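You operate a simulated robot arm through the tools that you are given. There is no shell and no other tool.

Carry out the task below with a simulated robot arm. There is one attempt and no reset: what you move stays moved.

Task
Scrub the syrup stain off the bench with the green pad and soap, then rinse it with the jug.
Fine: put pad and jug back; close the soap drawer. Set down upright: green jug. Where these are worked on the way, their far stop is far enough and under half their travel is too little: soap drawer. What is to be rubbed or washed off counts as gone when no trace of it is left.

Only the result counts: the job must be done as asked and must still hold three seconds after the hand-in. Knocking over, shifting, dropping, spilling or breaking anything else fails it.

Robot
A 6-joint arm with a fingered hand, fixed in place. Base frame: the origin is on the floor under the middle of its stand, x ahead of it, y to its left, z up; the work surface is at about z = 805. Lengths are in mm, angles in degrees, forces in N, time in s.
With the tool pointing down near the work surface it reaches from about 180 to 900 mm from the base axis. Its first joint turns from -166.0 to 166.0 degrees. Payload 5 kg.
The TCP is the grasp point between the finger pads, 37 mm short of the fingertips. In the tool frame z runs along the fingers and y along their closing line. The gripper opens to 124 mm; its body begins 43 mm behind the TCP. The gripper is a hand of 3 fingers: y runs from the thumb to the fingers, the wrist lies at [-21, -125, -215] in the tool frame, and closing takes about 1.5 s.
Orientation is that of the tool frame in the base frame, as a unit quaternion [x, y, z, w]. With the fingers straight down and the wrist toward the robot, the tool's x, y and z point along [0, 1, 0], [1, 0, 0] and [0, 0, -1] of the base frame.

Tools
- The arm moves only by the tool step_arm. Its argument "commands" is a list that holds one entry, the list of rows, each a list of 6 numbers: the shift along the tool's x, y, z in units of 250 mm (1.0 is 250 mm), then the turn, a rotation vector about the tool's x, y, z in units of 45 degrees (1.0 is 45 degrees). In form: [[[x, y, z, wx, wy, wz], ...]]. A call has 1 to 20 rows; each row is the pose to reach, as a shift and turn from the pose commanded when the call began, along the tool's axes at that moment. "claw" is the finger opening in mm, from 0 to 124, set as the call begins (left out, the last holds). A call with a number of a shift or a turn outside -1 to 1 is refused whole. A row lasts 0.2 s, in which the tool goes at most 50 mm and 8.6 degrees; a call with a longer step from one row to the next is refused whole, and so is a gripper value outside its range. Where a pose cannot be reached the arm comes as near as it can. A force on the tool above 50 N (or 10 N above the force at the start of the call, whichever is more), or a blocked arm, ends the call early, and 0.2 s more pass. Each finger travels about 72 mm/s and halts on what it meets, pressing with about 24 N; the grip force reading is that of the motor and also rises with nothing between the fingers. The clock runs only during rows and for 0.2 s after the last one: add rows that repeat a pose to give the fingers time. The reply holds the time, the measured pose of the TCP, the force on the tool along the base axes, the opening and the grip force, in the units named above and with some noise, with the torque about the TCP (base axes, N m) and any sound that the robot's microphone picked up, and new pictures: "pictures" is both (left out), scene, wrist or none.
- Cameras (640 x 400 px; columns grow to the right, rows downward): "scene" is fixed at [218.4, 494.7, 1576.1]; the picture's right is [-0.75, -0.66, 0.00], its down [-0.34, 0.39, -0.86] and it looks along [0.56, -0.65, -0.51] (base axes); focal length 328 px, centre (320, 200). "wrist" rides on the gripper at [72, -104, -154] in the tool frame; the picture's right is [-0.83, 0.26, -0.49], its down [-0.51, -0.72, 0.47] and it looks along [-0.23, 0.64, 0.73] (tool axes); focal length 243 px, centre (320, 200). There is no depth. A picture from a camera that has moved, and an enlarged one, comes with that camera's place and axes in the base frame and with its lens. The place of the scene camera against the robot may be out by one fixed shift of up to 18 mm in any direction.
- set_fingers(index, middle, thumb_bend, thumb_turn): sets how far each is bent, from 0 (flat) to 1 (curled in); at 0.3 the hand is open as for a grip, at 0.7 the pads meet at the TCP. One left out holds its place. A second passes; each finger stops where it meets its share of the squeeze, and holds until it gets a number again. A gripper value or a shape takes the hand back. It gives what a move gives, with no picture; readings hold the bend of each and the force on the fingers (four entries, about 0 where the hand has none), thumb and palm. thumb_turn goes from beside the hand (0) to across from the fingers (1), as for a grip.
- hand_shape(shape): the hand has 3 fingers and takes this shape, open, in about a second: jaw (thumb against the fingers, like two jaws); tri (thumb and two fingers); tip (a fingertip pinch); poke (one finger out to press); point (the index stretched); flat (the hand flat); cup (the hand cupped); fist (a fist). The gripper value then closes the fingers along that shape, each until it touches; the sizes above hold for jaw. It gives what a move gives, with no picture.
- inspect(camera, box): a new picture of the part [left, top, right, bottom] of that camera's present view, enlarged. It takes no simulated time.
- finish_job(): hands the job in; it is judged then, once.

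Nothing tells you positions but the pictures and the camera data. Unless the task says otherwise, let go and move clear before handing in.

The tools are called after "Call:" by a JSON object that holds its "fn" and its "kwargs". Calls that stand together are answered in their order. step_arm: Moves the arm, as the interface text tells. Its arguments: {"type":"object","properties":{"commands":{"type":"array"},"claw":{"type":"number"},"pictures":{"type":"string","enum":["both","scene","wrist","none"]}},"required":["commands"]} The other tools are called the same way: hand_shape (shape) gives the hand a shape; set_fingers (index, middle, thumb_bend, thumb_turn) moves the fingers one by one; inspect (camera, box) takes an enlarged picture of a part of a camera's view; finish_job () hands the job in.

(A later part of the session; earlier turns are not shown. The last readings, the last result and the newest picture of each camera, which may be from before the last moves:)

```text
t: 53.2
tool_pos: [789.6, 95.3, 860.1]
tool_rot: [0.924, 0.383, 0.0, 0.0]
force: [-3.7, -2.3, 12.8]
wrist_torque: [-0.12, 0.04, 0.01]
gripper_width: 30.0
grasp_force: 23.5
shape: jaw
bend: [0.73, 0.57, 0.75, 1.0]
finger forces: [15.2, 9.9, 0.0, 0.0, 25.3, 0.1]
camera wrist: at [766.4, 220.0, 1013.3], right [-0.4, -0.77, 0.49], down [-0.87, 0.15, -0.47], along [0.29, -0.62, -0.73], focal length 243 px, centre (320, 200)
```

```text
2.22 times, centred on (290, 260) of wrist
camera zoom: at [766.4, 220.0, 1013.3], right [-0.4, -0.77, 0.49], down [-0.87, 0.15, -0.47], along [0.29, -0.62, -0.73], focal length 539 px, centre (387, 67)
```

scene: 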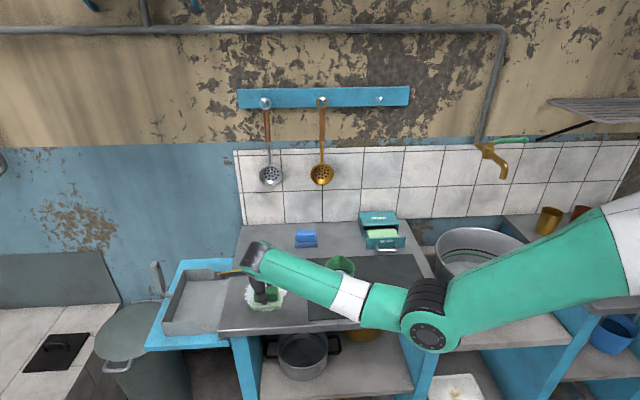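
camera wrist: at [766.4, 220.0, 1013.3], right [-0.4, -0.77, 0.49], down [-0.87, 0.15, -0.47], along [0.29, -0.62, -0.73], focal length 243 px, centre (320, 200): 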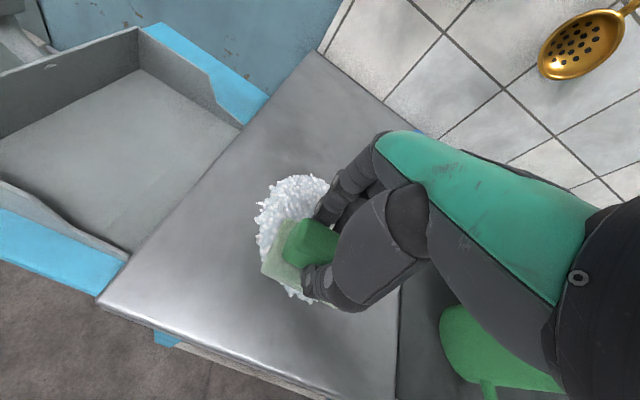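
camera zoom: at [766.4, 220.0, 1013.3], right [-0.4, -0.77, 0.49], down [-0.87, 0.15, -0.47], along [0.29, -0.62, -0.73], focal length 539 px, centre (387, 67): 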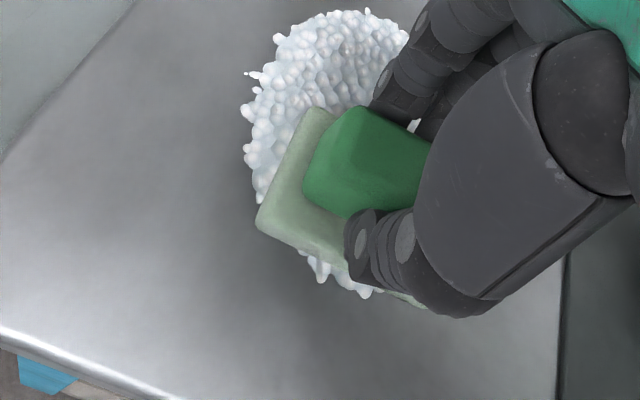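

Call:
{"fn": "step_arm", "kwargs": {"commands": [[[0, 0, -0.04, 0, 0, 0], [0, 0, -0.12, 0, 0, 0], [0, 0, -0.26, 0, 0, 0], [0, 0, -0.42, 0, 0, 0], [-0.1, 0.05, -0.55, 0, 0, 0], [-0.24, 0.12, -0.57, 0, 0, 0], [-0.38, 0.2, -0.57, 0, 0, 0], [-0.38, 0.2, -0.57, 0, 0, 0]]]}}

Call:
{"fn": "inspect", "kwargs": {"camera": "wrist", "box": [20, 230, 260, 400]}}

Call:
{"fn": "inspect", "kwargs": {"camera": "scene", "box": [220, 250, 320, 320]}}

```text
t: 55.0
tool_pos: [758.2, -4.4, 1001.1]
tool_rot: [0.924, 0.382, 0.0, 0.0]
force: [-0.7, 0.8, -1.0]
wrist_torque: [0.02, -0.02, 0.01]
gripper_width: 29.7
grasp_force: 24.5
shape: jaw
bend: [0.73, 0.57, 0.75, 1.0]
finger forces: [14.8, 7.8, 0.1, 0.1, 22.8, 0.1]
camera wrist: at [735.8, 120.4, 1155.5], right [-0.4, -0.77, 0.49], down [-0.87, 0.15, -0.47], along [0.29, -0.62, -0.73], focal length 243 px, centre (320, 200)
```

scene: 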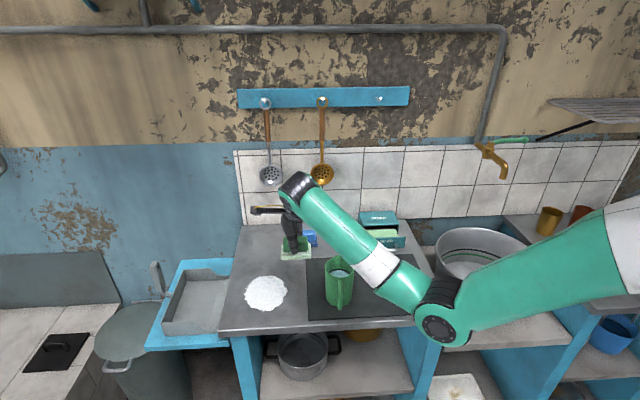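
wrist: 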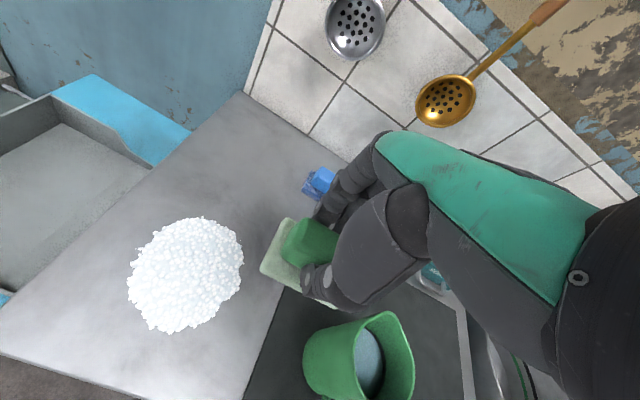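

```text
2.35 times, centred on (140, 315) of wrist
camera zoom: at [735.8, 120.4, 1155.5], right [-0.4, -0.77, 0.49], down [-0.87, 0.15, -0.47], along [0.29, -0.62, -0.73], focal length 571 px, centre (744, -71)
```

zoom: 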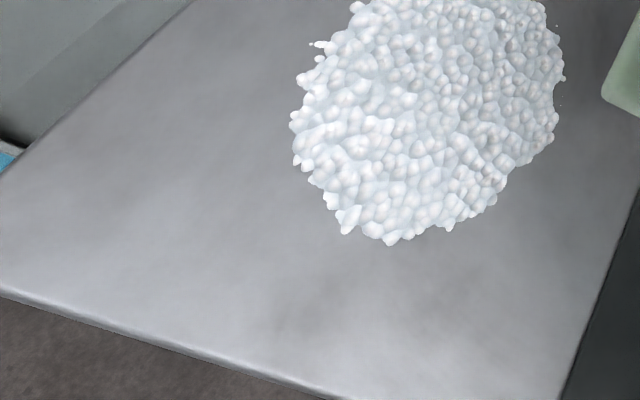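

```text
5.71 times, centred on (270, 285) of scene
camera zoom: at [218.4, 494.7, 1576.1], right [-0.75, -0.66, 0.0], down [-0.34, 0.39, -0.86], along [0.56, -0.65, -0.51], focal length 1874 px, centre (606, -286)
```

zoom: 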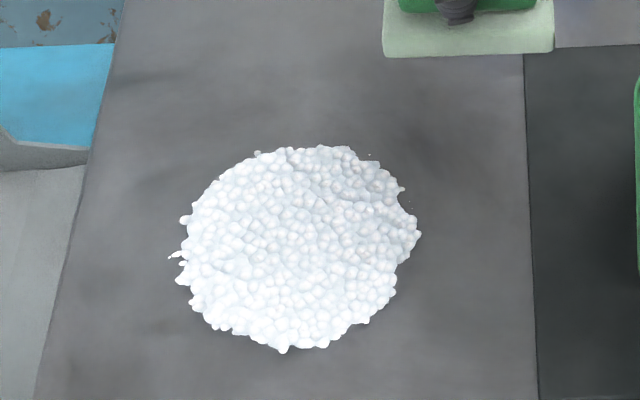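

The foam covers the whole stain area and no orange shows. Next I'll put the pad back where it was, first checking how it sits in the grip.

Call:
{"fn": "inspect", "kwargs": {"camera": "wrist", "box": [230, 180, 370, 320]}}

Call:
{"fn": "inspect", "kwargs": {"camera": "scene", "box": [260, 190, 340, 270]}}

```text
2.86 times, centred on (300, 250) of wrist
camera zoom: at [735.8, 120.4, 1155.5], right [-0.4, -0.77, 0.49], down [-0.87, 0.15, -0.47], along [0.29, -0.62, -0.73], focal length 693 px, centre (377, 57)
```

zoom: 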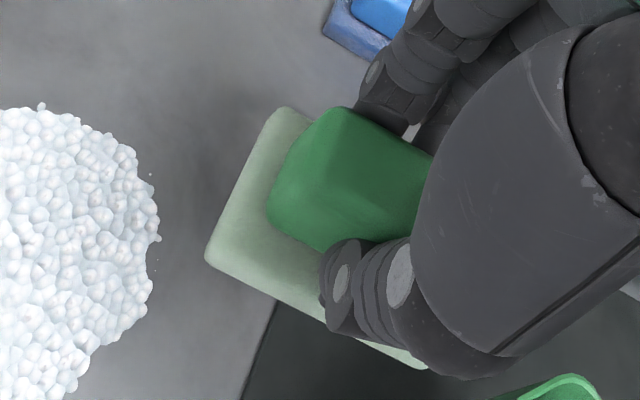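

```text
5.00 times, centred on (300, 230) of scene
camera zoom: at [218.4, 494.7, 1576.1], right [-0.75, -0.66, 0.0], down [-0.34, 0.39, -0.86], along [0.56, -0.65, -0.51], focal length 1640 px, centre (420, 50)
```

zoom: 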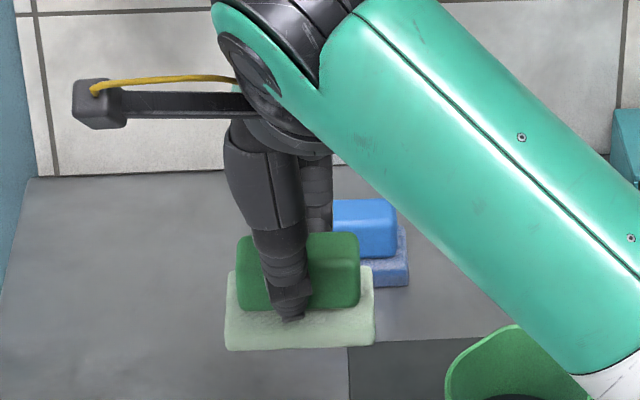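

Call:
{"fn": "step_arm", "kwargs": {"commands": [[[-0.06, 0.14, 0, 0, 0, 0], [-0.14, 0.28, 0, 0, 0, 0], [-0.24, 0.42, 0, 0, 0, 0], [-0.34, 0.56, 0, 0, 0, 0], [-0.44, 0.7, 0, 0, 0, 0], [-0.54, 0.81, 0.06, 0, 0, 0], [-0.629, 0.889, 0.18, 0, 0, 0], [-0.629, 0.889, 0.3, 0, 0, 0], [-0.629, 0.889, 0.4, 0, 0, 0], [-0.629, 0.889, 0.4, 0, 0, 0]]]}}

Call:
{"fn": "inspect", "kwargs": {"camera": "scene", "box": [290, 180, 390, 260]}}

```text
t: 57.2
tool_pos: [803.3, -273.9, 901.5]
tool_rot: [0.924, 0.382, 0.0, 0.001]
force: [0.7, 0.9, -0.1]
wrist_torque: [-0.01, 0.0, -0.03]
gripper_width: 29.7
grasp_force: 24.0
shape: jaw
bend: [0.73, 0.57, 0.75, 1.0]
finger forces: [15.0, 7.9, 0.1, 0.0, 22.7, 0.0]
camera wrist: at [780.9, -147.8, 1055.2], right [-0.4, -0.77, 0.49], down [-0.87, 0.15, -0.47], along [0.29, -0.62, -0.73], focal length 243 px, centre (320, 200)
```

scene: 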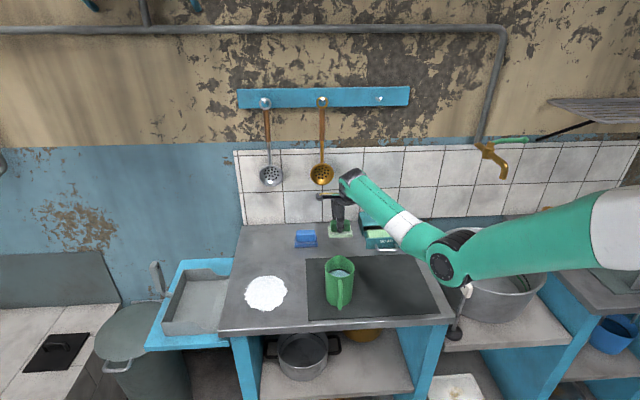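
wrist: 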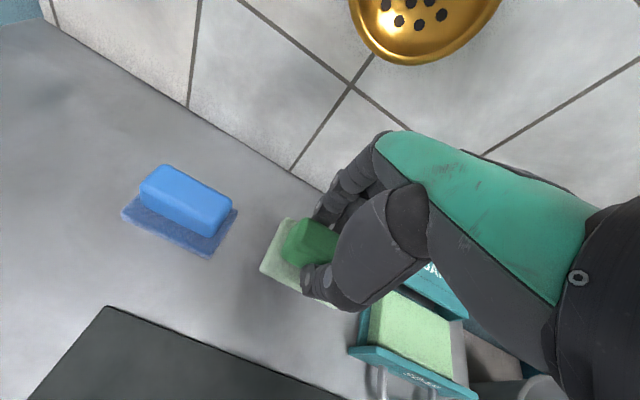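

```text
5.00 times, centred on (340, 220) of scene
camera zoom: at [218.4, 494.7, 1576.1], right [-0.75, -0.66, 0.0], down [-0.34, 0.39, -0.86], along [0.56, -0.65, -0.51], focal length 1640 px, centre (220, 100)
```

zoom: 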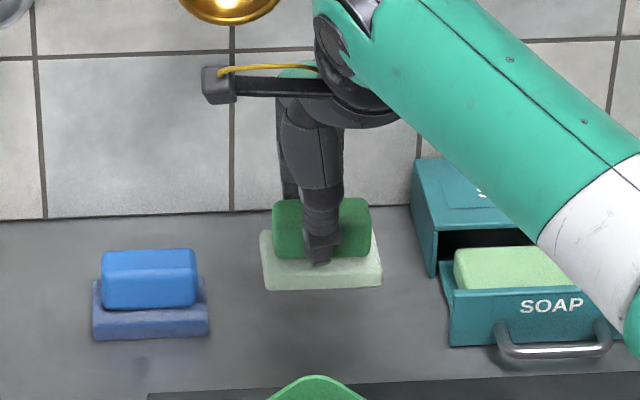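

Call:
{"fn": "step_arm", "kwargs": {"commands": [[[0.004, 0, 0.06, 0, 0, 0], [0.004, 0, 0.11, 0, 0, 0], [0.004, 0, 0.14, 0, 0, 0], [0.004, 0, 0.153, 0, 0, 0], [0.004, 0, 0.158, 0, 0, 0], [0.004, 0, 0.158, 0, 0, 0]]], "pictures": "none"}}

```text
t: 58.6
tool_pos: [803.9, -272.4, 863.0]
tool_rot: [0.924, 0.383, 0.0, 0.0]
force: [0.2, 0.9, -0.4]
wrist_torque: [0.0, 0.0, -0.02]
gripper_width: 29.8
grasp_force: 24.4
shape: jaw
bend: [0.73, 0.57, 0.75, 1.0]
finger forces: [14.9, 7.9, 0.1, 0.0, 22.9, 0.0]
```

Call:
{"fn": "step_arm", "kwargs": {"commands": [[[0, 0, 0.004, 0, 0, 0], [0, 0, 0.008, 0, 0, 0], [0, 0, 0.008, 0, 0, 0]]], "pictures": "scene"}}

Call:
{"fn": "inspect", "kwargs": {"camera": "scene", "box": [290, 180, 390, 260]}}

```text
t: 59.4
tool_pos: [804.5, -273.0, 859.2]
tool_rot: [0.924, 0.383, 0.0, 0.0]
force: [-1.2, -0.8, 1.8]
wrist_torque: [0.03, 0.02, 0.01]
gripper_width: 29.6
grasp_force: 24.1
shape: jaw
bend: [0.73, 0.57, 0.75, 1.0]
finger forces: [14.7, 7.8, 0.1, 0.0, 23.5, 0.1]
```

scene: 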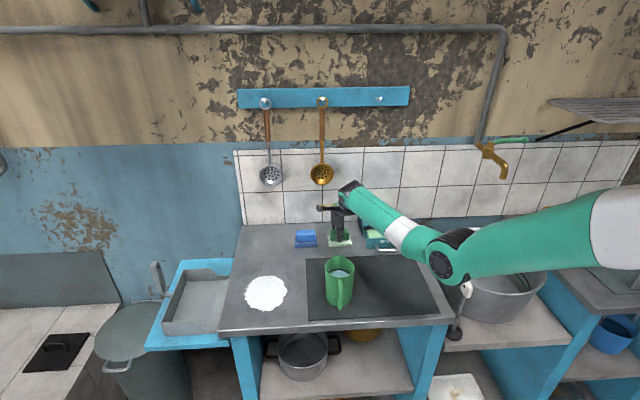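

```text
5.00 times, centred on (340, 220) of scene
camera zoom: at [218.4, 494.7, 1576.1], right [-0.75, -0.66, 0.0], down [-0.34, 0.39, -0.86], along [0.56, -0.65, -0.51], focal length 1640 px, centre (220, 100)
```

zoom: 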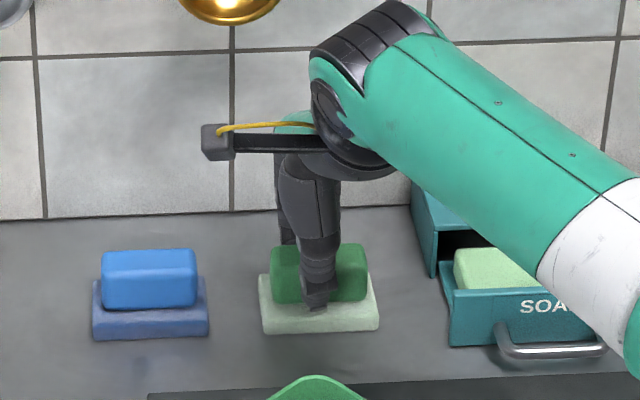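

The pad is resting on the bench at its original spot. I'll open the hand and lift clear.

Call:
{"fn": "step_arm", "kwargs": {"commands": [[[0, 0, -0.004, 0, 0, 0], [0, 0, -0.006, 0, 0, 0], [0, 0, -0.008, 0, 0, 0], [0, 0, -0.01, 0, 0, 0], [0, 0, -0.012, 0, 0, 0], [0, 0, -0.014, 0, 0, 0], [0, 0, -0.03, 0, 0, 0], [0, 0, -0.1, 0, 0, 0], [0, 0, -0.24, 0, 0, 0], [0, 0, -0.4, 0, 0, 0], [0, 0, -0.5, 0, 0, 0], [0, 0, -0.5, 0, 0, 0]]], "claw": 124}}

Call:
{"fn": "inspect", "kwargs": {"camera": "scene", "box": [290, 180, 390, 260]}}

Call:
{"fn": "inspect", "kwargs": {"camera": "wrist", "box": [210, 200, 370, 340]}}

```text
t: 62.0
tool_pos: [803.5, -272.4, 983.1]
tool_rot: [0.924, 0.382, 0.0, 0.0]
force: [0.1, -0.1, -0.3]
wrist_torque: [0.0, -0.02, -0.01]
gripper_width: 123.8
grasp_force: 0.1
shape: jaw
bend: [0.3, 0.3, 0.3, 0.98]
finger forces: [0.0, 0.0, 0.0, 0.0, 0.1, 0.0]
camera wrist: at [781.5, -147.8, 1138.8], right [-0.4, -0.77, 0.49], down [-0.87, 0.15, -0.47], along [0.29, -0.62, -0.73], focal length 243 px, centre (320, 200)
```

scene: 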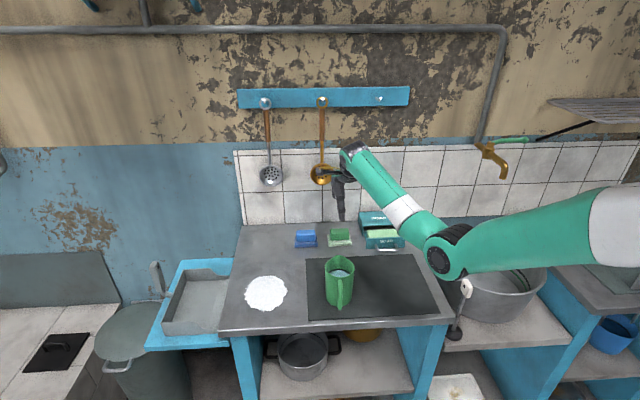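
wrist: 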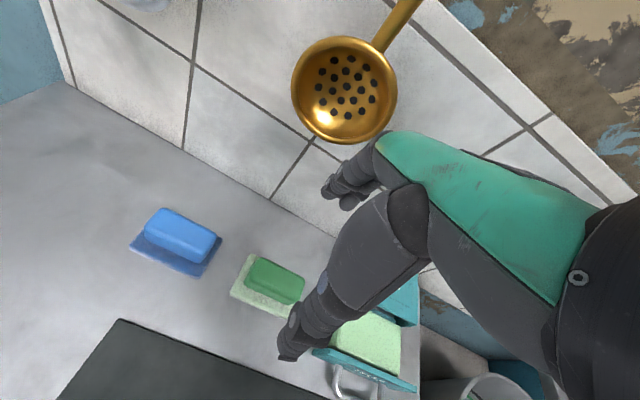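

```text
5.00 times, centred on (340, 220) of scene
camera zoom: at [218.4, 494.7, 1576.1], right [-0.75, -0.66, 0.0], down [-0.34, 0.39, -0.86], along [0.56, -0.65, -0.51], focal length 1640 px, centre (220, 100)
```

zoom: 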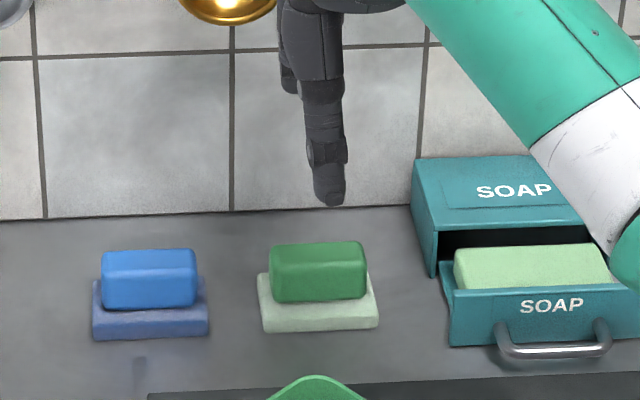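

```text
2.86 times, centred on (290, 270) of wrist
camera zoom: at [781.5, -147.8, 1138.8], right [-0.4, -0.77, 0.49], down [-0.87, 0.15, -0.47], along [0.29, -0.62, -0.73], focal length 693 px, centre (406, 0)
```

zoom: 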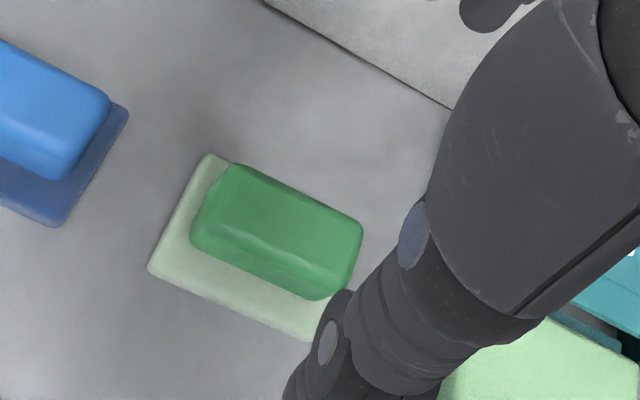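

The pad is back in place, still pale with soap. Next is the jug; I'll move the camera toward it for a precise look, staying high and to its right.

Call:
{"fn": "step_arm", "kwargs": {"commands": [[[-0.08, -0.1, -0.04, 0, 0, 0], [-0.2, -0.22, -0.08, 0, 0, 0], [-0.3, -0.36, -0.08, 0, 0, 0], [-0.3, -0.52, -0.08, 0, 0, 0], [-0.3, -0.68, -0.08, 0, 0, 0], [-0.3, -0.84, -0.08, 0, 0, 0], [-0.3, -0.98, -0.08, 0, 0, 0], [-0.3, -0.98, -0.08, 0, 0, 0]]], "pictures": "wrist"}}

Call:
{"fn": "step_arm", "kwargs": {"commands": [[[0, -0.12, 0, 0, 0, 0], [0, -0.24, 0, 0, 0, 0], [0, -0.34, 0, 0, 0, 0], [0, -0.34, 0, 0, 0, 0]]]}}

Call:
{"fn": "inspect", "kwargs": {"camera": "wrist", "box": [120, 100, 320, 320]}}

```text
t: 63.8
tool_pos: [579.5, -152.2, 1005.3]
tool_rot: [0.924, 0.383, 0.0, 0.0]
force: [0.0, 0.6, -0.8]
wrist_torque: [0.03, 0.0, 0.03]
gripper_width: 124.1
grasp_force: 0.1
shape: jaw
bend: [0.3, 0.3, 0.3, 0.98]
finger forces: [0.1, 0.0, 0.0, 0.0, 0.0, 0.0]
camera wrist: at [556.8, -27.1, 1159.2], right [-0.4, -0.77, 0.49], down [-0.87, 0.15, -0.47], along [0.29, -0.62, -0.73], focal length 243 px, centre (320, 200)
```

wrist: 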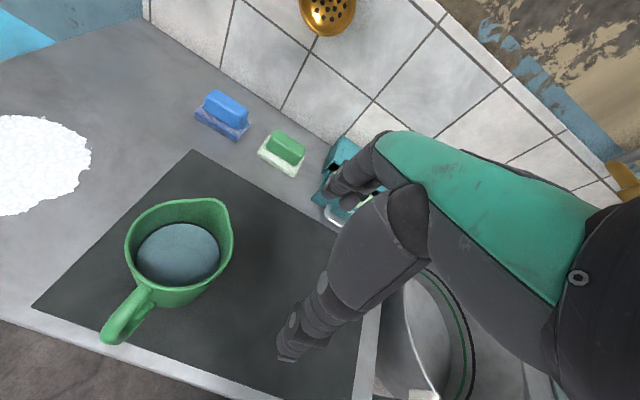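

```text
t: 64.8
tool_pos: [519.9, -91.6, 1006.4]
tool_rot: [0.924, 0.382, 0.0, 0.0]
force: [0.7, -1.0, 0.0]
wrist_torque: [-0.02, -0.02, -0.03]
gripper_width: 123.6
grasp_force: 0.1
shape: jaw
bend: [0.3, 0.3, 0.3, 0.98]
finger forces: [0.0, 0.1, 0.1, 0.0, 0.0, 0.1]
camera wrist: at [496.6, 32.8, 1160.1], right [-0.4, -0.77, 0.49], down [-0.87, 0.15, -0.47], along [0.29, -0.62, -0.73], focal length 243 px, centre (320, 200)
```

scene: 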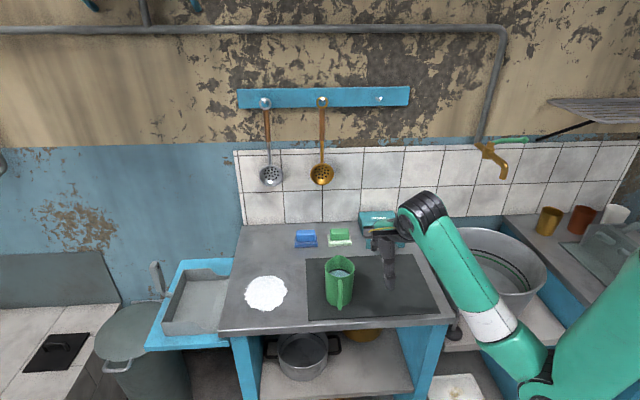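
wrist: 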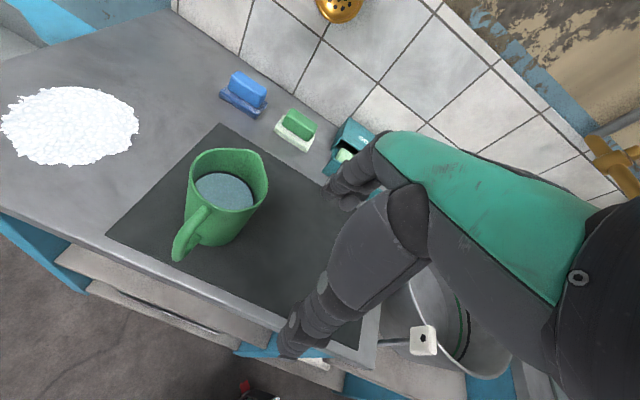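

```text
1.82 times, centred on (220, 210) of wrist
camera zoom: at [496.6, 32.8, 1160.1], right [-0.4, -0.77, 0.49], down [-0.87, 0.15, -0.47], along [0.29, -0.62, -0.73], focal length 441 px, centre (502, 182)
```

zoom: 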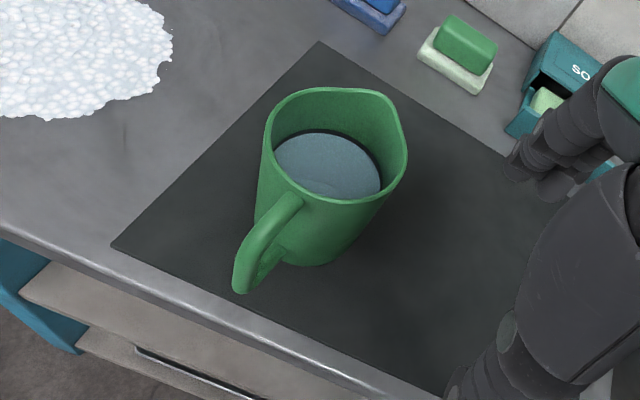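

I now place the jug axis at about (406, 487) with the rim at z≈931, the spout toward +v and the handle reaching v≈411 near the front edge. I plan to grip its body horizontally from the front, with the handle between palm and body, so I'll begin turning the hand.

Call:
{"fn": "step_arm", "kwargs": {"commands": [[[0.03, 0, -0.014, -0.11, -0.11, -0.11], [0.06, 0, -0.028, -0.22, -0.22, -0.22], [0.09, 0, -0.043, -0.33, -0.33, -0.33], [0.11, 0, -0.057, -0.44, -0.44, -0.44], [0.14, 0, -0.071, -0.55, -0.55, -0.55], [0.17, 0, -0.086, -0.66, -0.66, -0.66], [0.2, 0, -0.1, -0.77, -0.77, -0.77], [0.2, 0, -0.1, -0.77, -0.77, -0.77]]]}}

```text
t: 66.6
tool_pos: [553.0, -57.1, 1030.5]
tool_rot: [0.689, 0.598, -0.156, 0.378]
force: [0.1, 0.1, 1.1]
wrist_torque: [0.0, -0.01, -0.03]
gripper_width: 123.6
grasp_force: 0.2
shape: jaw
bend: [0.3, 0.3, 0.3, 0.98]
finger forces: [0.0, 0.1, 0.0, 0.1, 0.0, 0.1]
camera wrist: at [434.9, 102.8, 1049.2], right [-0.06, -0.24, 0.97], down [-0.69, -0.69, -0.22], along [0.72, -0.68, -0.12], focal length 243 px, centre (320, 200)
```

scene: 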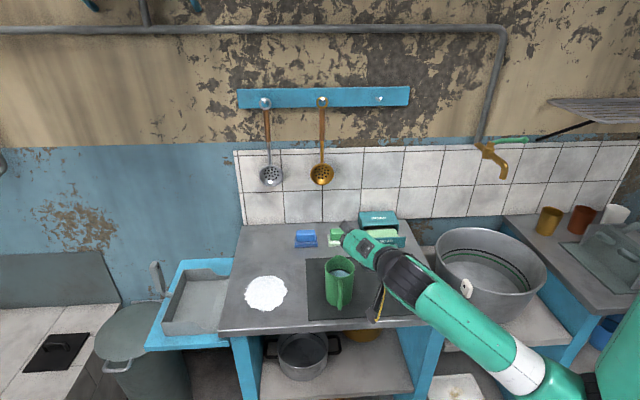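
wrist: 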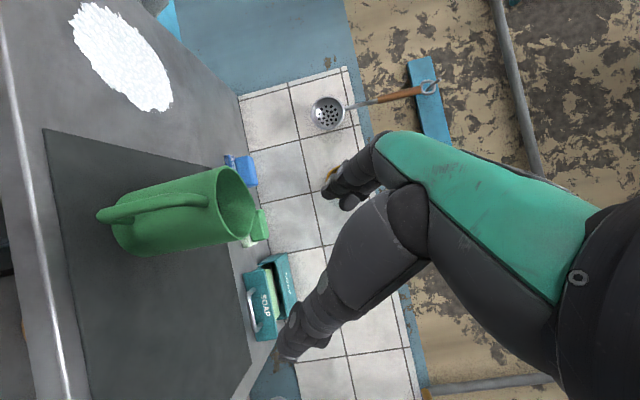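

Call:
{"fn": "step_arm", "kwargs": {"commands": [[[0.009, 0.03, -0.019, -0.11, -0.11, -0.11], [0.017, 0.06, -0.038, -0.22, -0.22, -0.22], [0.026, 0.09, -0.057, -0.33, -0.33, -0.33], [0.034, 0.117, -0.077, -0.44, -0.44, -0.44], [0.043, 0.146, -0.096, -0.55, -0.55, -0.55], [0.051, 0.175, -0.116, -0.66, -0.66, -0.66], [0.06, 0.204, -0.135, -0.77, -0.77, -0.77], [0.06, 0.204, -0.135, -0.77, -0.77, -0.77]]]}}

```text
t: 68.4
tool_pos: [599.0, -22.7, 1059.1]
tool_rot: [0.27, 0.653, -0.272, 0.653]
force: [-0.7, 0.9, 0.7]
wrist_torque: [0.01, 0.03, 0.02]
gripper_width: 123.7
grasp_force: 0.0
shape: jaw
bend: [0.3, 0.3, 0.3, 0.98]
finger forces: [0.1, 0.0, 0.0, 0.1, 0.0, 0.0]
camera wrist: at [415.3, 11.7, 986.6], right [-0.16, 0.53, 0.83], down [-0.18, -0.84, 0.51], along [0.97, -0.06, 0.23], focal length 243 px, centre (320, 200)
```

scene: 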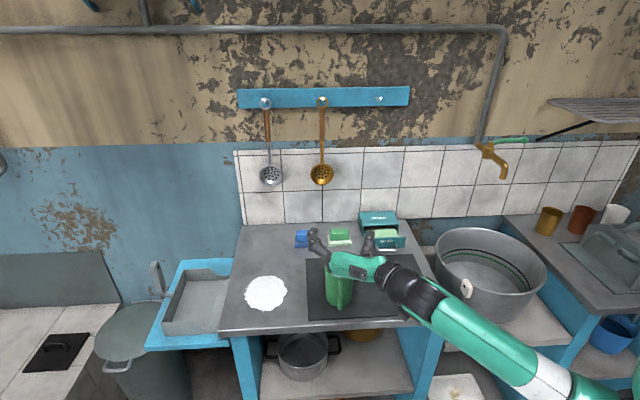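
wrist: 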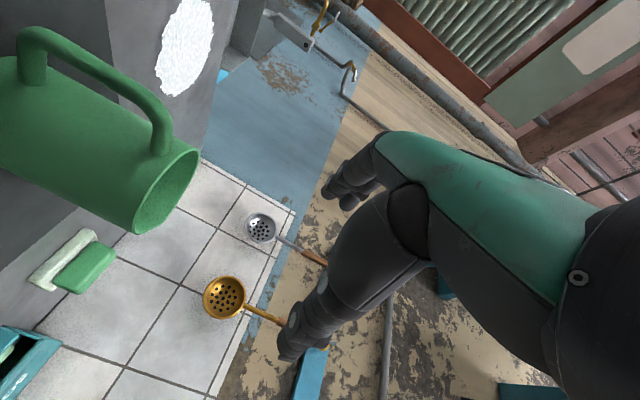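

Call:
{"fn": "inspect", "kwargs": {"camera": "wrist", "box": [0, 20, 220, 240]}}

Call:
{"fn": "inspect", "kwargs": {"camera": "scene", "box": [280, 215, 420, 320]}}

```text
1.82 times, centred on (110, 130) of wrist
camera zoom: at [415.3, 11.7, 986.6], right [-0.16, 0.53, 0.83], down [-0.18, -0.84, 0.51], along [0.97, -0.06, 0.23], focal length 441 px, centre (702, 327)
```

zoom: 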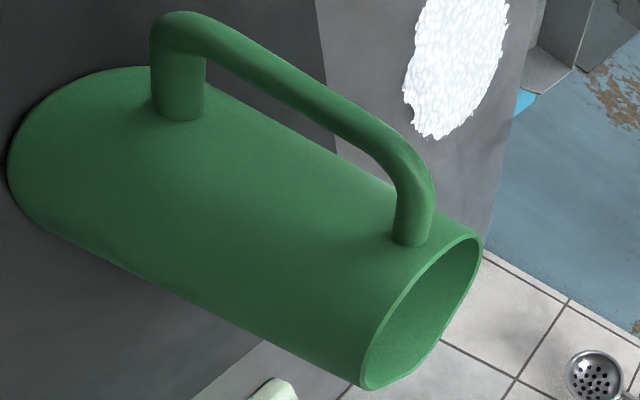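

```text
3.81 times, centred on (350, 268) of scene
camera zoom: at [218.4, 494.7, 1576.1], right [-0.75, -0.66, 0.0], down [-0.34, 0.39, -0.86], along [0.56, -0.65, -0.51], focal length 1249 px, centre (206, -57)
```

zoom: 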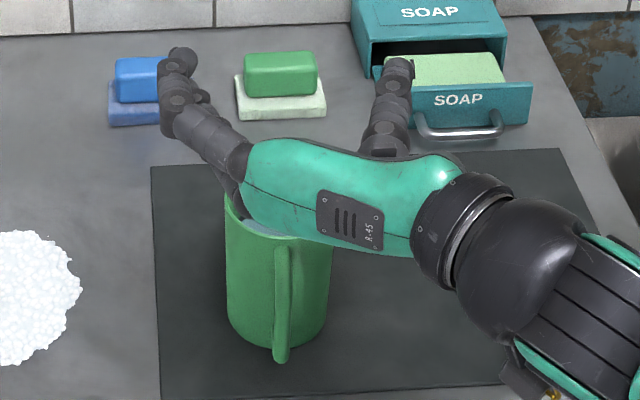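

The hand is now horizontal above the jug, pointing along +v, with its fingers and thumb straddling the jug's width. I'll lower it step by step around the body.

Call:
{"fn": "step_arm", "kwargs": {"commands": [[[0.1, 0, 0, 0, 0, 0], [0.2, -0.003, 0, 0, 0, 0], [0.3, -0.004, 0, 0, 0, 0], [0.38, -0.004, 0, 0, 0, 0], [0.46, -0.004, 0, 0, 0, 0], [0.46, -0.004, 0, 0, 0, 0]]]}}

Call:
{"fn": "inspect", "kwargs": {"camera": "scene", "box": [280, 215, 420, 320]}}

Call:
{"fn": "inspect", "kwargs": {"camera": "wrist", "box": [100, 60, 440, 380]}}

```text
t: 69.8
tool_pos: [597.4, -23.2, 945.1]
tool_rot: [0.271, 0.654, -0.27, 0.653]
force: [0.3, -0.1, -0.1]
wrist_torque: [0.01, 0.02, -0.02]
gripper_width: 124.0
grasp_force: 0.0
shape: jaw
bend: [0.3, 0.3, 0.3, 0.98]
finger forces: [0.1, 0.0, 0.0, 0.1, 0.0, 0.0]
camera wrist: at [414.9, 11.4, 872.3], right [-0.16, 0.53, 0.83], down [-0.18, -0.84, 0.51], along [0.97, -0.06, 0.23], focal length 243 px, centre (320, 200)
```

scene: 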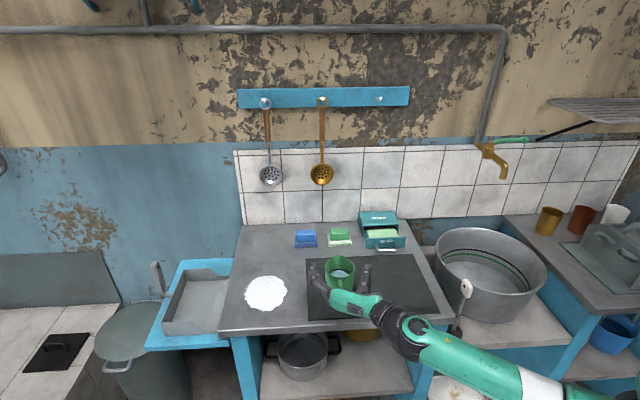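
wrist: 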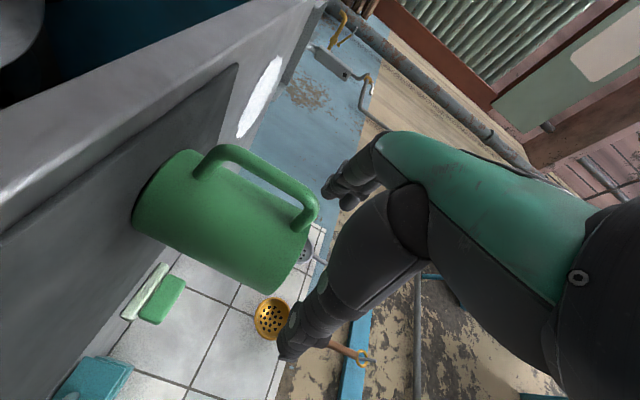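

```text
3.81 times, centred on (350, 268) of scene
camera zoom: at [218.4, 494.7, 1576.1], right [-0.75, -0.66, 0.0], down [-0.34, 0.39, -0.86], along [0.56, -0.65, -0.51], focal length 1249 px, centre (206, -57)
```

zoom: 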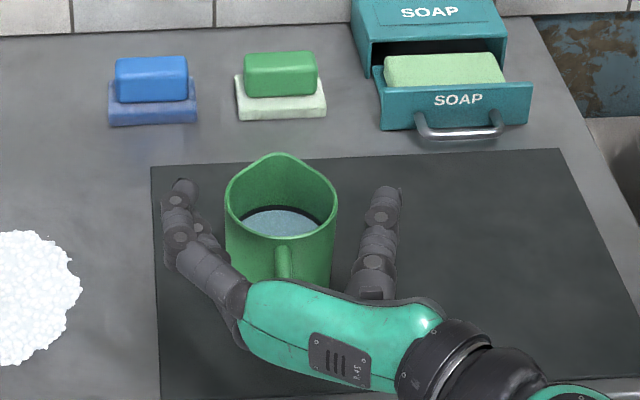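

```text
1.25 times, centred on (270, 220) of wrist
camera zoom: at [414.9, 11.4, 872.3], right [-0.16, 0.53, 0.83], down [-0.18, -0.84, 0.51], along [0.97, -0.06, 0.23], focal length 303 px, centre (382, 175)
```

zoom: 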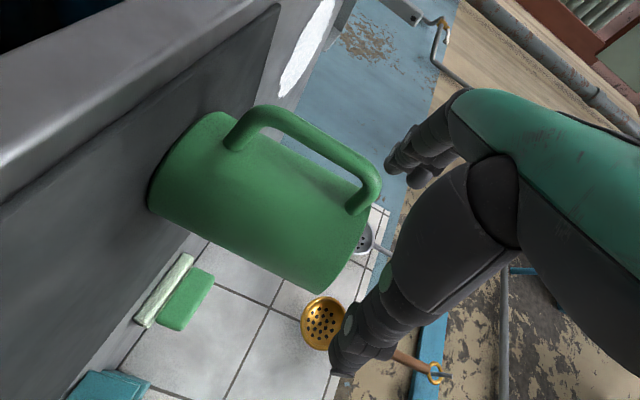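

Call:
{"fn": "step_arm", "kwargs": {"commands": [[[0.08, 0, 0, 0, 0, 0], [0.16, 0, 0, 0, 0, 0], [0.24, 0, 0, 0, 0, 0], [0.3, 0, 0, 0, 0, 0], [0.34, 0, 0, 0, 0, 0], [0.34, 0, 0, 0, 0, 0]]]}}

Call:
{"fn": "inspect", "kwargs": {"camera": "scene", "box": [280, 215, 420, 320]}}

Call:
{"fn": "inspect", "kwargs": {"camera": "wrist", "box": [100, 60, 440, 380]}}

```text
t: 71.2
tool_pos: [597.1, -22.3, 858.6]
tool_rot: [0.271, 0.654, -0.27, 0.653]
force: [-0.2, -0.1, 0.4]
wrist_torque: [-0.02, 0.0, -0.02]
gripper_width: 123.8
grasp_force: 0.1
shape: jaw
bend: [0.3, 0.3, 0.3, 0.98]
finger forces: [0.1, 0.0, 0.0, 0.0, 0.0, 0.1]
camera wrist: at [415.1, 11.9, 787.6], right [-0.16, 0.53, 0.83], down [-0.18, -0.84, 0.51], along [0.97, -0.06, 0.23], focal length 243 px, centre (320, 200)
```

scene: 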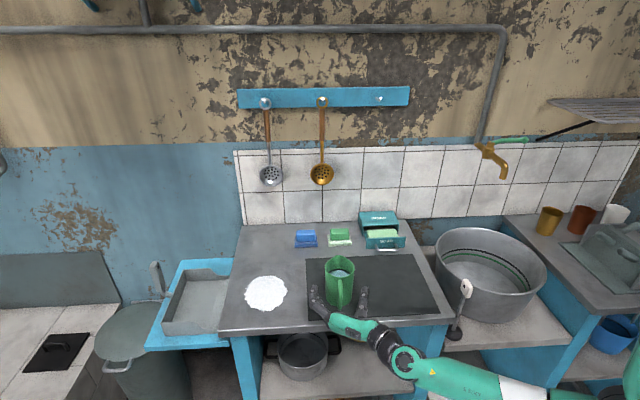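
wrist: 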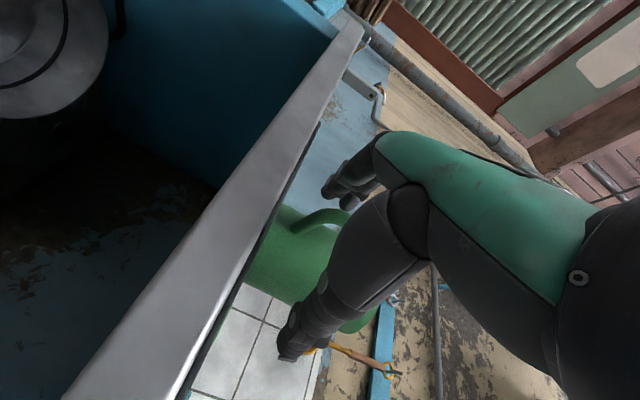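

```text
3.81 times, centred on (350, 268) of scene
camera zoom: at [218.4, 494.7, 1576.1], right [-0.75, -0.66, 0.0], down [-0.34, 0.39, -0.86], along [0.56, -0.65, -0.51], focal length 1249 px, centre (206, -57)
```

zoom: 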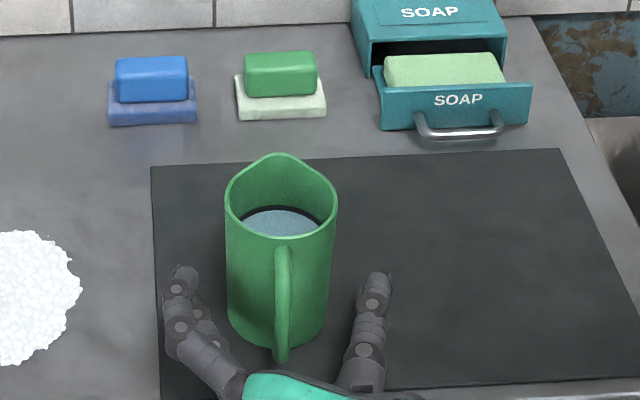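

```text
1.25 times, centred on (270, 220) of wrist
camera zoom: at [415.1, 11.9, 787.6], right [-0.16, 0.53, 0.83], down [-0.18, -0.84, 0.51], along [0.97, -0.06, 0.23], focal length 303 px, centre (382, 175)
```

zoom: 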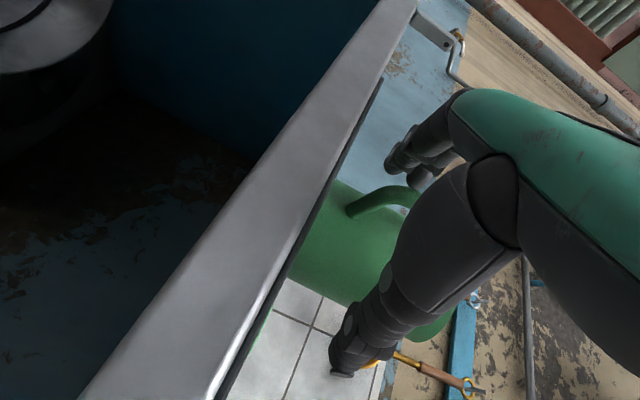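

Call:
{"fn": "step_arm", "kwargs": {"commands": [[[0, 0, 0.016, 0, 0, 0], [0, 0, 0.032, 0, 0, 0], [0, 0, 0.048, 0, 0, 0], [0, 0, 0.048, 0, 0, 0]]], "pictures": "none"}}

Call:
{"fn": "inspect", "kwargs": {"camera": "scene", "box": [290, 240, 400, 325]}}

Call:
{"fn": "inspect", "kwargs": {"camera": "wrist", "box": [220, 140, 440, 380]}}

```text
t: 72.2
tool_pos: [605.2, -31.0, 859.7]
tool_rot: [0.271, 0.654, -0.27, 0.653]
force: [-0.6, -0.6, 0.4]
wrist_torque: [0.01, -0.02, 0.02]
gripper_width: 123.8
grasp_force: 0.0
shape: jaw
bend: [0.3, 0.3, 0.3, 0.98]
finger forces: [0.0, 0.0, 0.0, 0.0, 0.1, 0.0]
```

```text
4.71 times, centred on (345, 282) of scene
camera zoom: at [218.4, 494.7, 1576.1], right [-0.75, -0.66, 0.0], down [-0.34, 0.39, -0.86], along [0.56, -0.65, -0.51], focal length 1543 px, centre (202, -188)
```

zoom: 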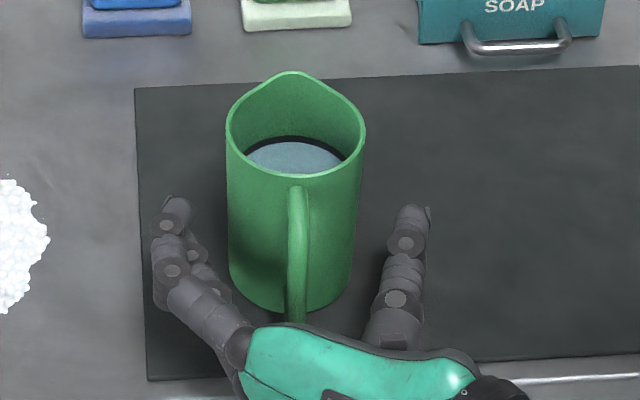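

```text
1.67 times, centred on (330, 260) of wrist
camera zoom: at [422.6, 3.1, 787.3], right [-0.16, 0.53, 0.83], down [-0.18, -0.84, 0.51], along [0.97, -0.06, 0.23], focal length 404 px, centre (303, 100)
```

zoom: 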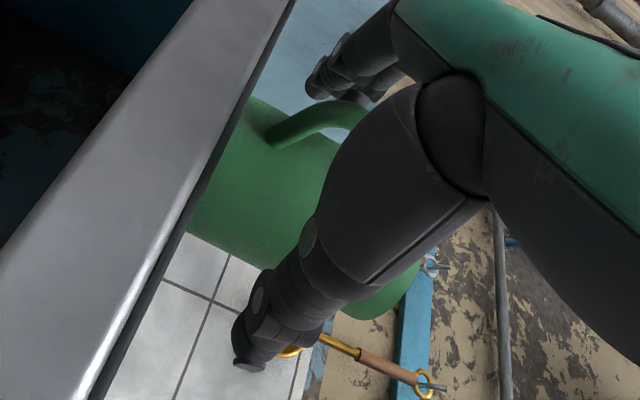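

Both sides are clear and there's no contact. I'll ease forward a few mm and close on the jug body.

Call:
{"fn": "step_arm", "kwargs": {"commands": [[[0, 0, 0.008, 0, 0, 0], [0, 0, 0.014, 0, 0, 0], [0, 0, 0.014, 0, 0, 0], [0, 0, 0.014, 0, 0, 0], [0, 0, 0.014, 0, 0, 0], [0, 0, 0.014, 0, 0, 0], [0, 0, 0.014, 0, 0, 0]]], "claw": 60}}

Call:
{"fn": "inspect", "kwargs": {"camera": "scene", "box": [290, 240, 400, 325]}}

Call:
{"fn": "inspect", "kwargs": {"camera": "wrist", "box": [220, 140, 440, 380]}}

```text
t: 73.8
tool_pos: [607.6, -34.0, 859.6]
tool_rot: [0.271, 0.653, -0.27, 0.653]
force: [-0.3, 1.9, -0.5]
wrist_torque: [-0.01, 0.0, -0.01]
gripper_width: 65.9
grasp_force: 24.0
shape: jaw
bend: [0.74, 0.43, 0.68, 1.0]
finger forces: [13.2, 7.4, 0.1, 0.1, 19.0, 0.1]
camera wrist: at [424.9, 0.4, 787.0], right [-0.16, 0.53, 0.83], down [-0.18, -0.84, 0.51], along [0.97, -0.06, 0.23], focal length 243 px, centre (320, 200)
```

scene: 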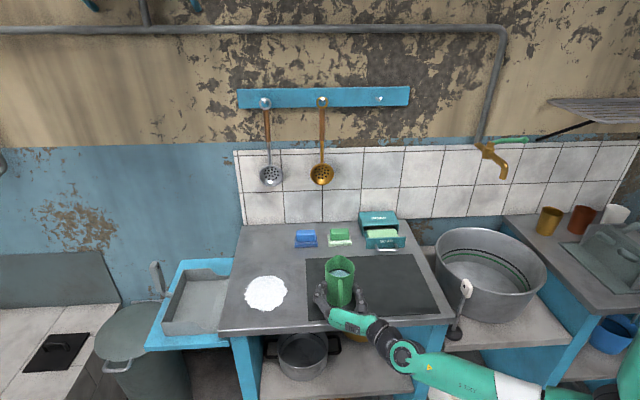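
wrist: 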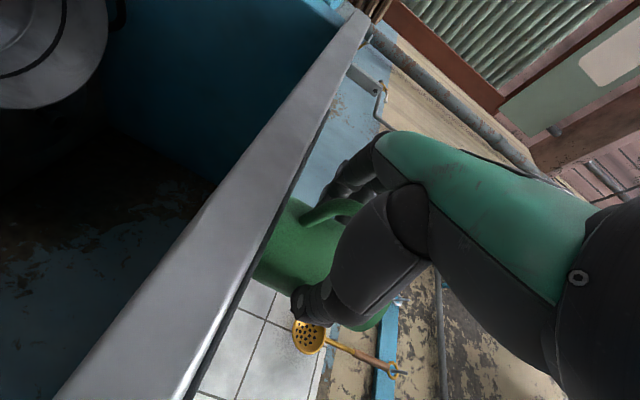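

```text
4.71 times, centred on (345, 282) of scene
camera zoom: at [218.4, 494.7, 1576.1], right [-0.75, -0.66, 0.0], down [-0.34, 0.39, -0.86], along [0.56, -0.65, -0.51], focal length 1543 px, centre (202, -188)
```

zoom: 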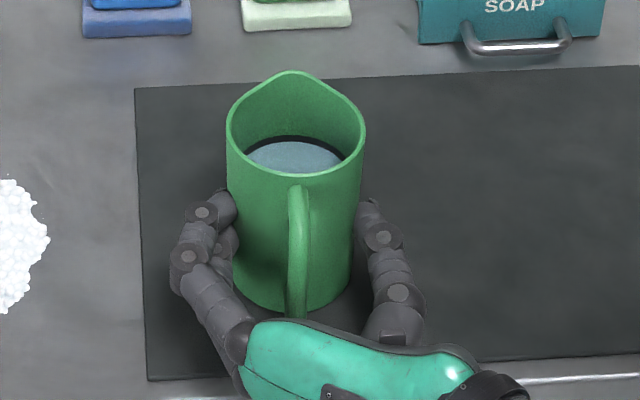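

```text
1.67 times, centred on (330, 260) of wrist
camera zoom: at [424.9, 0.4, 787.0], right [-0.16, 0.53, 0.83], down [-0.18, -0.84, 0.51], along [0.97, -0.06, 0.23], focal length 404 px, centre (303, 100)
```

zoom: 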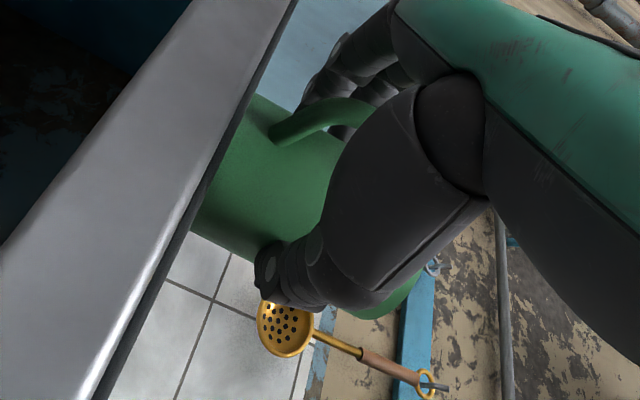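

The jug is held (24 N) and hasn't visibly moved. I'll lift it 25 mm to check the hold.

Call:
{"fn": "step_arm", "kwargs": {"commands": [[[-0.02, 0, 0, 0, 0, 0], [-0.05, 0, 0, 0, 0, 0], [-0.08, 0, 0, 0, 0, 0], [-0.1, 0, 0, 0, 0, 0], [-0.1, 0, 0, 0, 0, 0]]], "claw": 40}}

Call:
{"fn": "inspect", "kwargs": {"camera": "scene", "box": [290, 230, 400, 315]}}

Call:
{"fn": "inspect", "kwargs": {"camera": "wrist", "box": [220, 140, 440, 380]}}

```text
t: 75.0
tool_pos: [607.4, -32.6, 883.7]
tool_rot: [0.271, 0.653, -0.27, 0.654]
force: [-0.3, -0.2, -5.1]
wrist_torque: [0.05, 0.12, -0.02]
gripper_width: 65.5
grasp_force: 23.8
shape: jaw
bend: [0.74, 0.43, 0.68, 1.0]
finger forces: [12.9, 7.1, 0.0, 0.0, 18.8, 0.1]
camera wrist: at [425.0, 1.1, 812.1], right [-0.16, 0.53, 0.83], down [-0.18, -0.84, 0.51], along [0.97, -0.06, 0.23], focal length 243 px, centre (320, 200)
```

scene: 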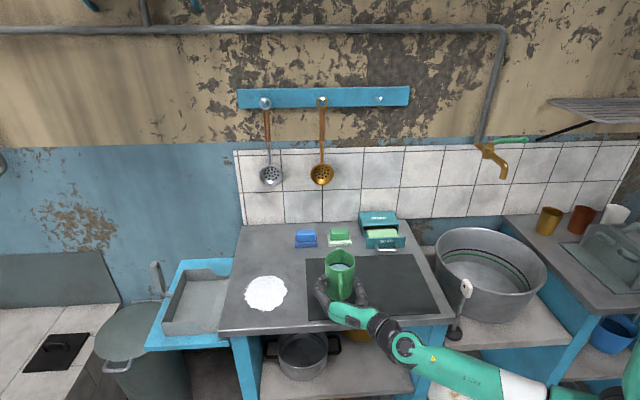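
wrist: 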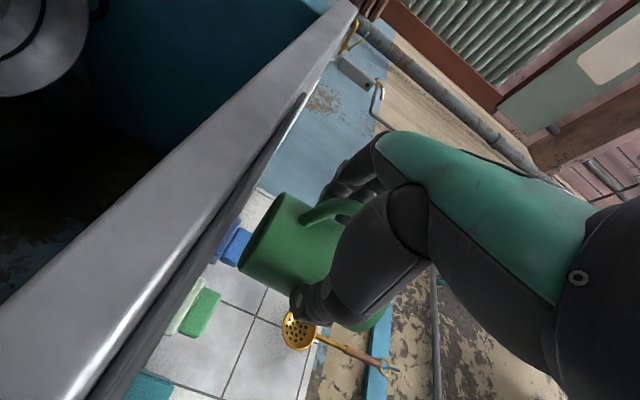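

```text
4.71 times, centred on (345, 272) of scene
camera zoom: at [218.4, 494.7, 1576.1], right [-0.75, -0.66, 0.0], down [-0.34, 0.39, -0.86], along [0.56, -0.65, -0.51], focal length 1543 px, centre (202, -141)
```

zoom: 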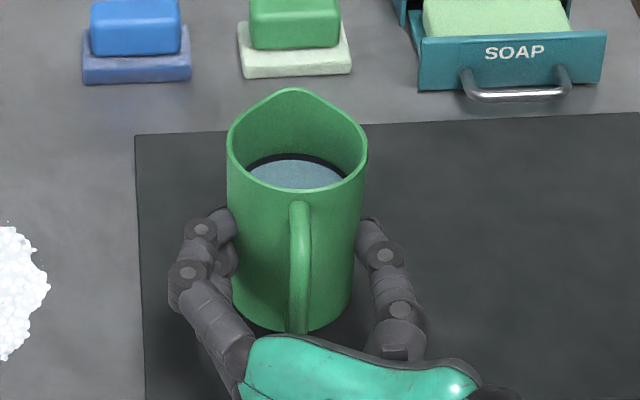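

```text
1.67 times, centred on (330, 260) of wrist
camera zoom: at [425.0, 1.1, 812.1], right [-0.16, 0.53, 0.83], down [-0.18, -0.84, 0.51], along [0.97, -0.06, 0.23], focal length 404 px, centre (303, 100)
```

zoom: 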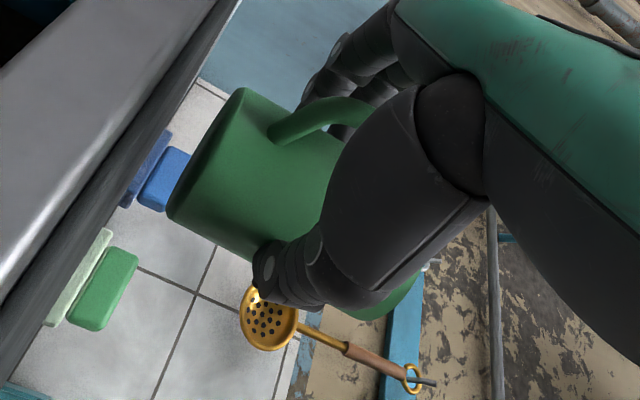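

It weighs about 0.5 kg and hangs upright with no slip. I'll raise it a bit more and carry it smoothly toward the stain, keeping it level.

Call:
{"fn": "step_arm", "kwargs": {"commands": [[[-0.08, 0, 0, 0, 0, 0], [-0.16, 0, 0, 0, 0, 0], [-0.18, 0.05, -0.01, 0, 0, 0], [-0.18, 0.13, -0.02, 0, 0, 0], [-0.18, 0.22, -0.03, 0, 0, 0], [-0.18, 0.31, -0.04, 0, 0, 0], [-0.18, 0.4, -0.05, 0, 0, 0], [-0.18, 0.49, -0.06, 0, 0, 0], [-0.18, 0.58, -0.07, 0, 0, 0], [-0.18, 0.67, -0.08, 0, 0, 0], [-0.18, 0.76, -0.09, 0, 0, 0], [-0.18, 0.83, -0.1, 0, 0, 0], [-0.18, 0.88, -0.1, 0, 0, 0], [-0.18, 0.88, -0.1, 0, 0, 0]]]}}

Call:
{"fn": "inspect", "kwargs": {"camera": "scene", "box": [200, 200, 360, 320]}}

```text
t: 78.0
tool_pos: [744.6, 139.0, 926.4]
tool_rot: [0.27, 0.653, -0.271, 0.653]
force: [0.8, -0.3, -4.1]
wrist_torque: [0.07, 0.08, 0.02]
gripper_width: 65.6
grasp_force: 24.1
shape: jaw
bend: [0.74, 0.43, 0.68, 1.0]
finger forces: [13.0, 7.0, 0.0, 0.0, 18.7, 0.0]
camera wrist: at [562.0, 173.6, 854.5], right [-0.16, 0.53, 0.83], down [-0.18, -0.84, 0.51], along [0.97, -0.06, 0.23], focal length 243 px, centre (320, 200)
```

scene: 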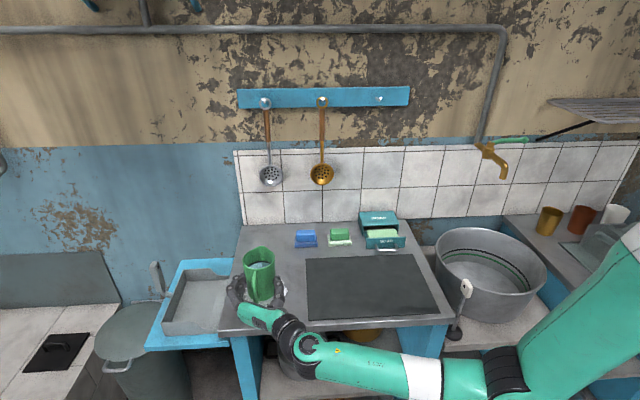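
wrist: 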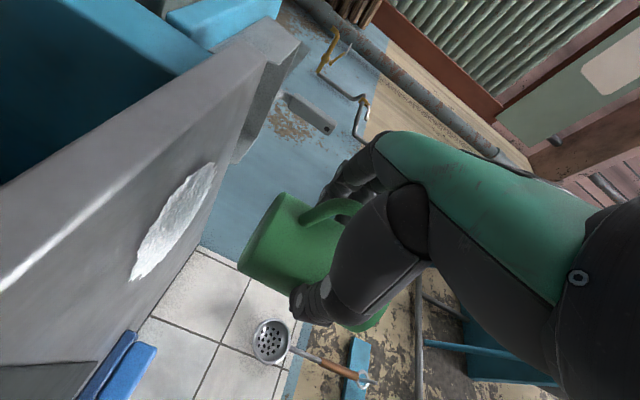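

```text
3.33 times, centred on (280, 260) of scene
camera zoom: at [218.4, 494.7, 1576.1], right [-0.75, -0.66, 0.0], down [-0.34, 0.39, -0.86], along [0.56, -0.65, -0.51], focal length 1093 px, centre (453, 0)
```

zoom: 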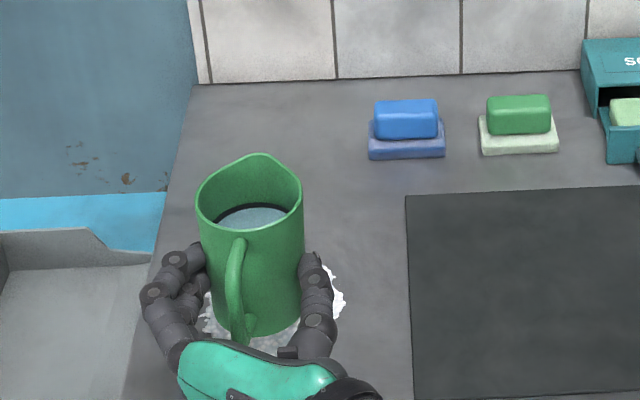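

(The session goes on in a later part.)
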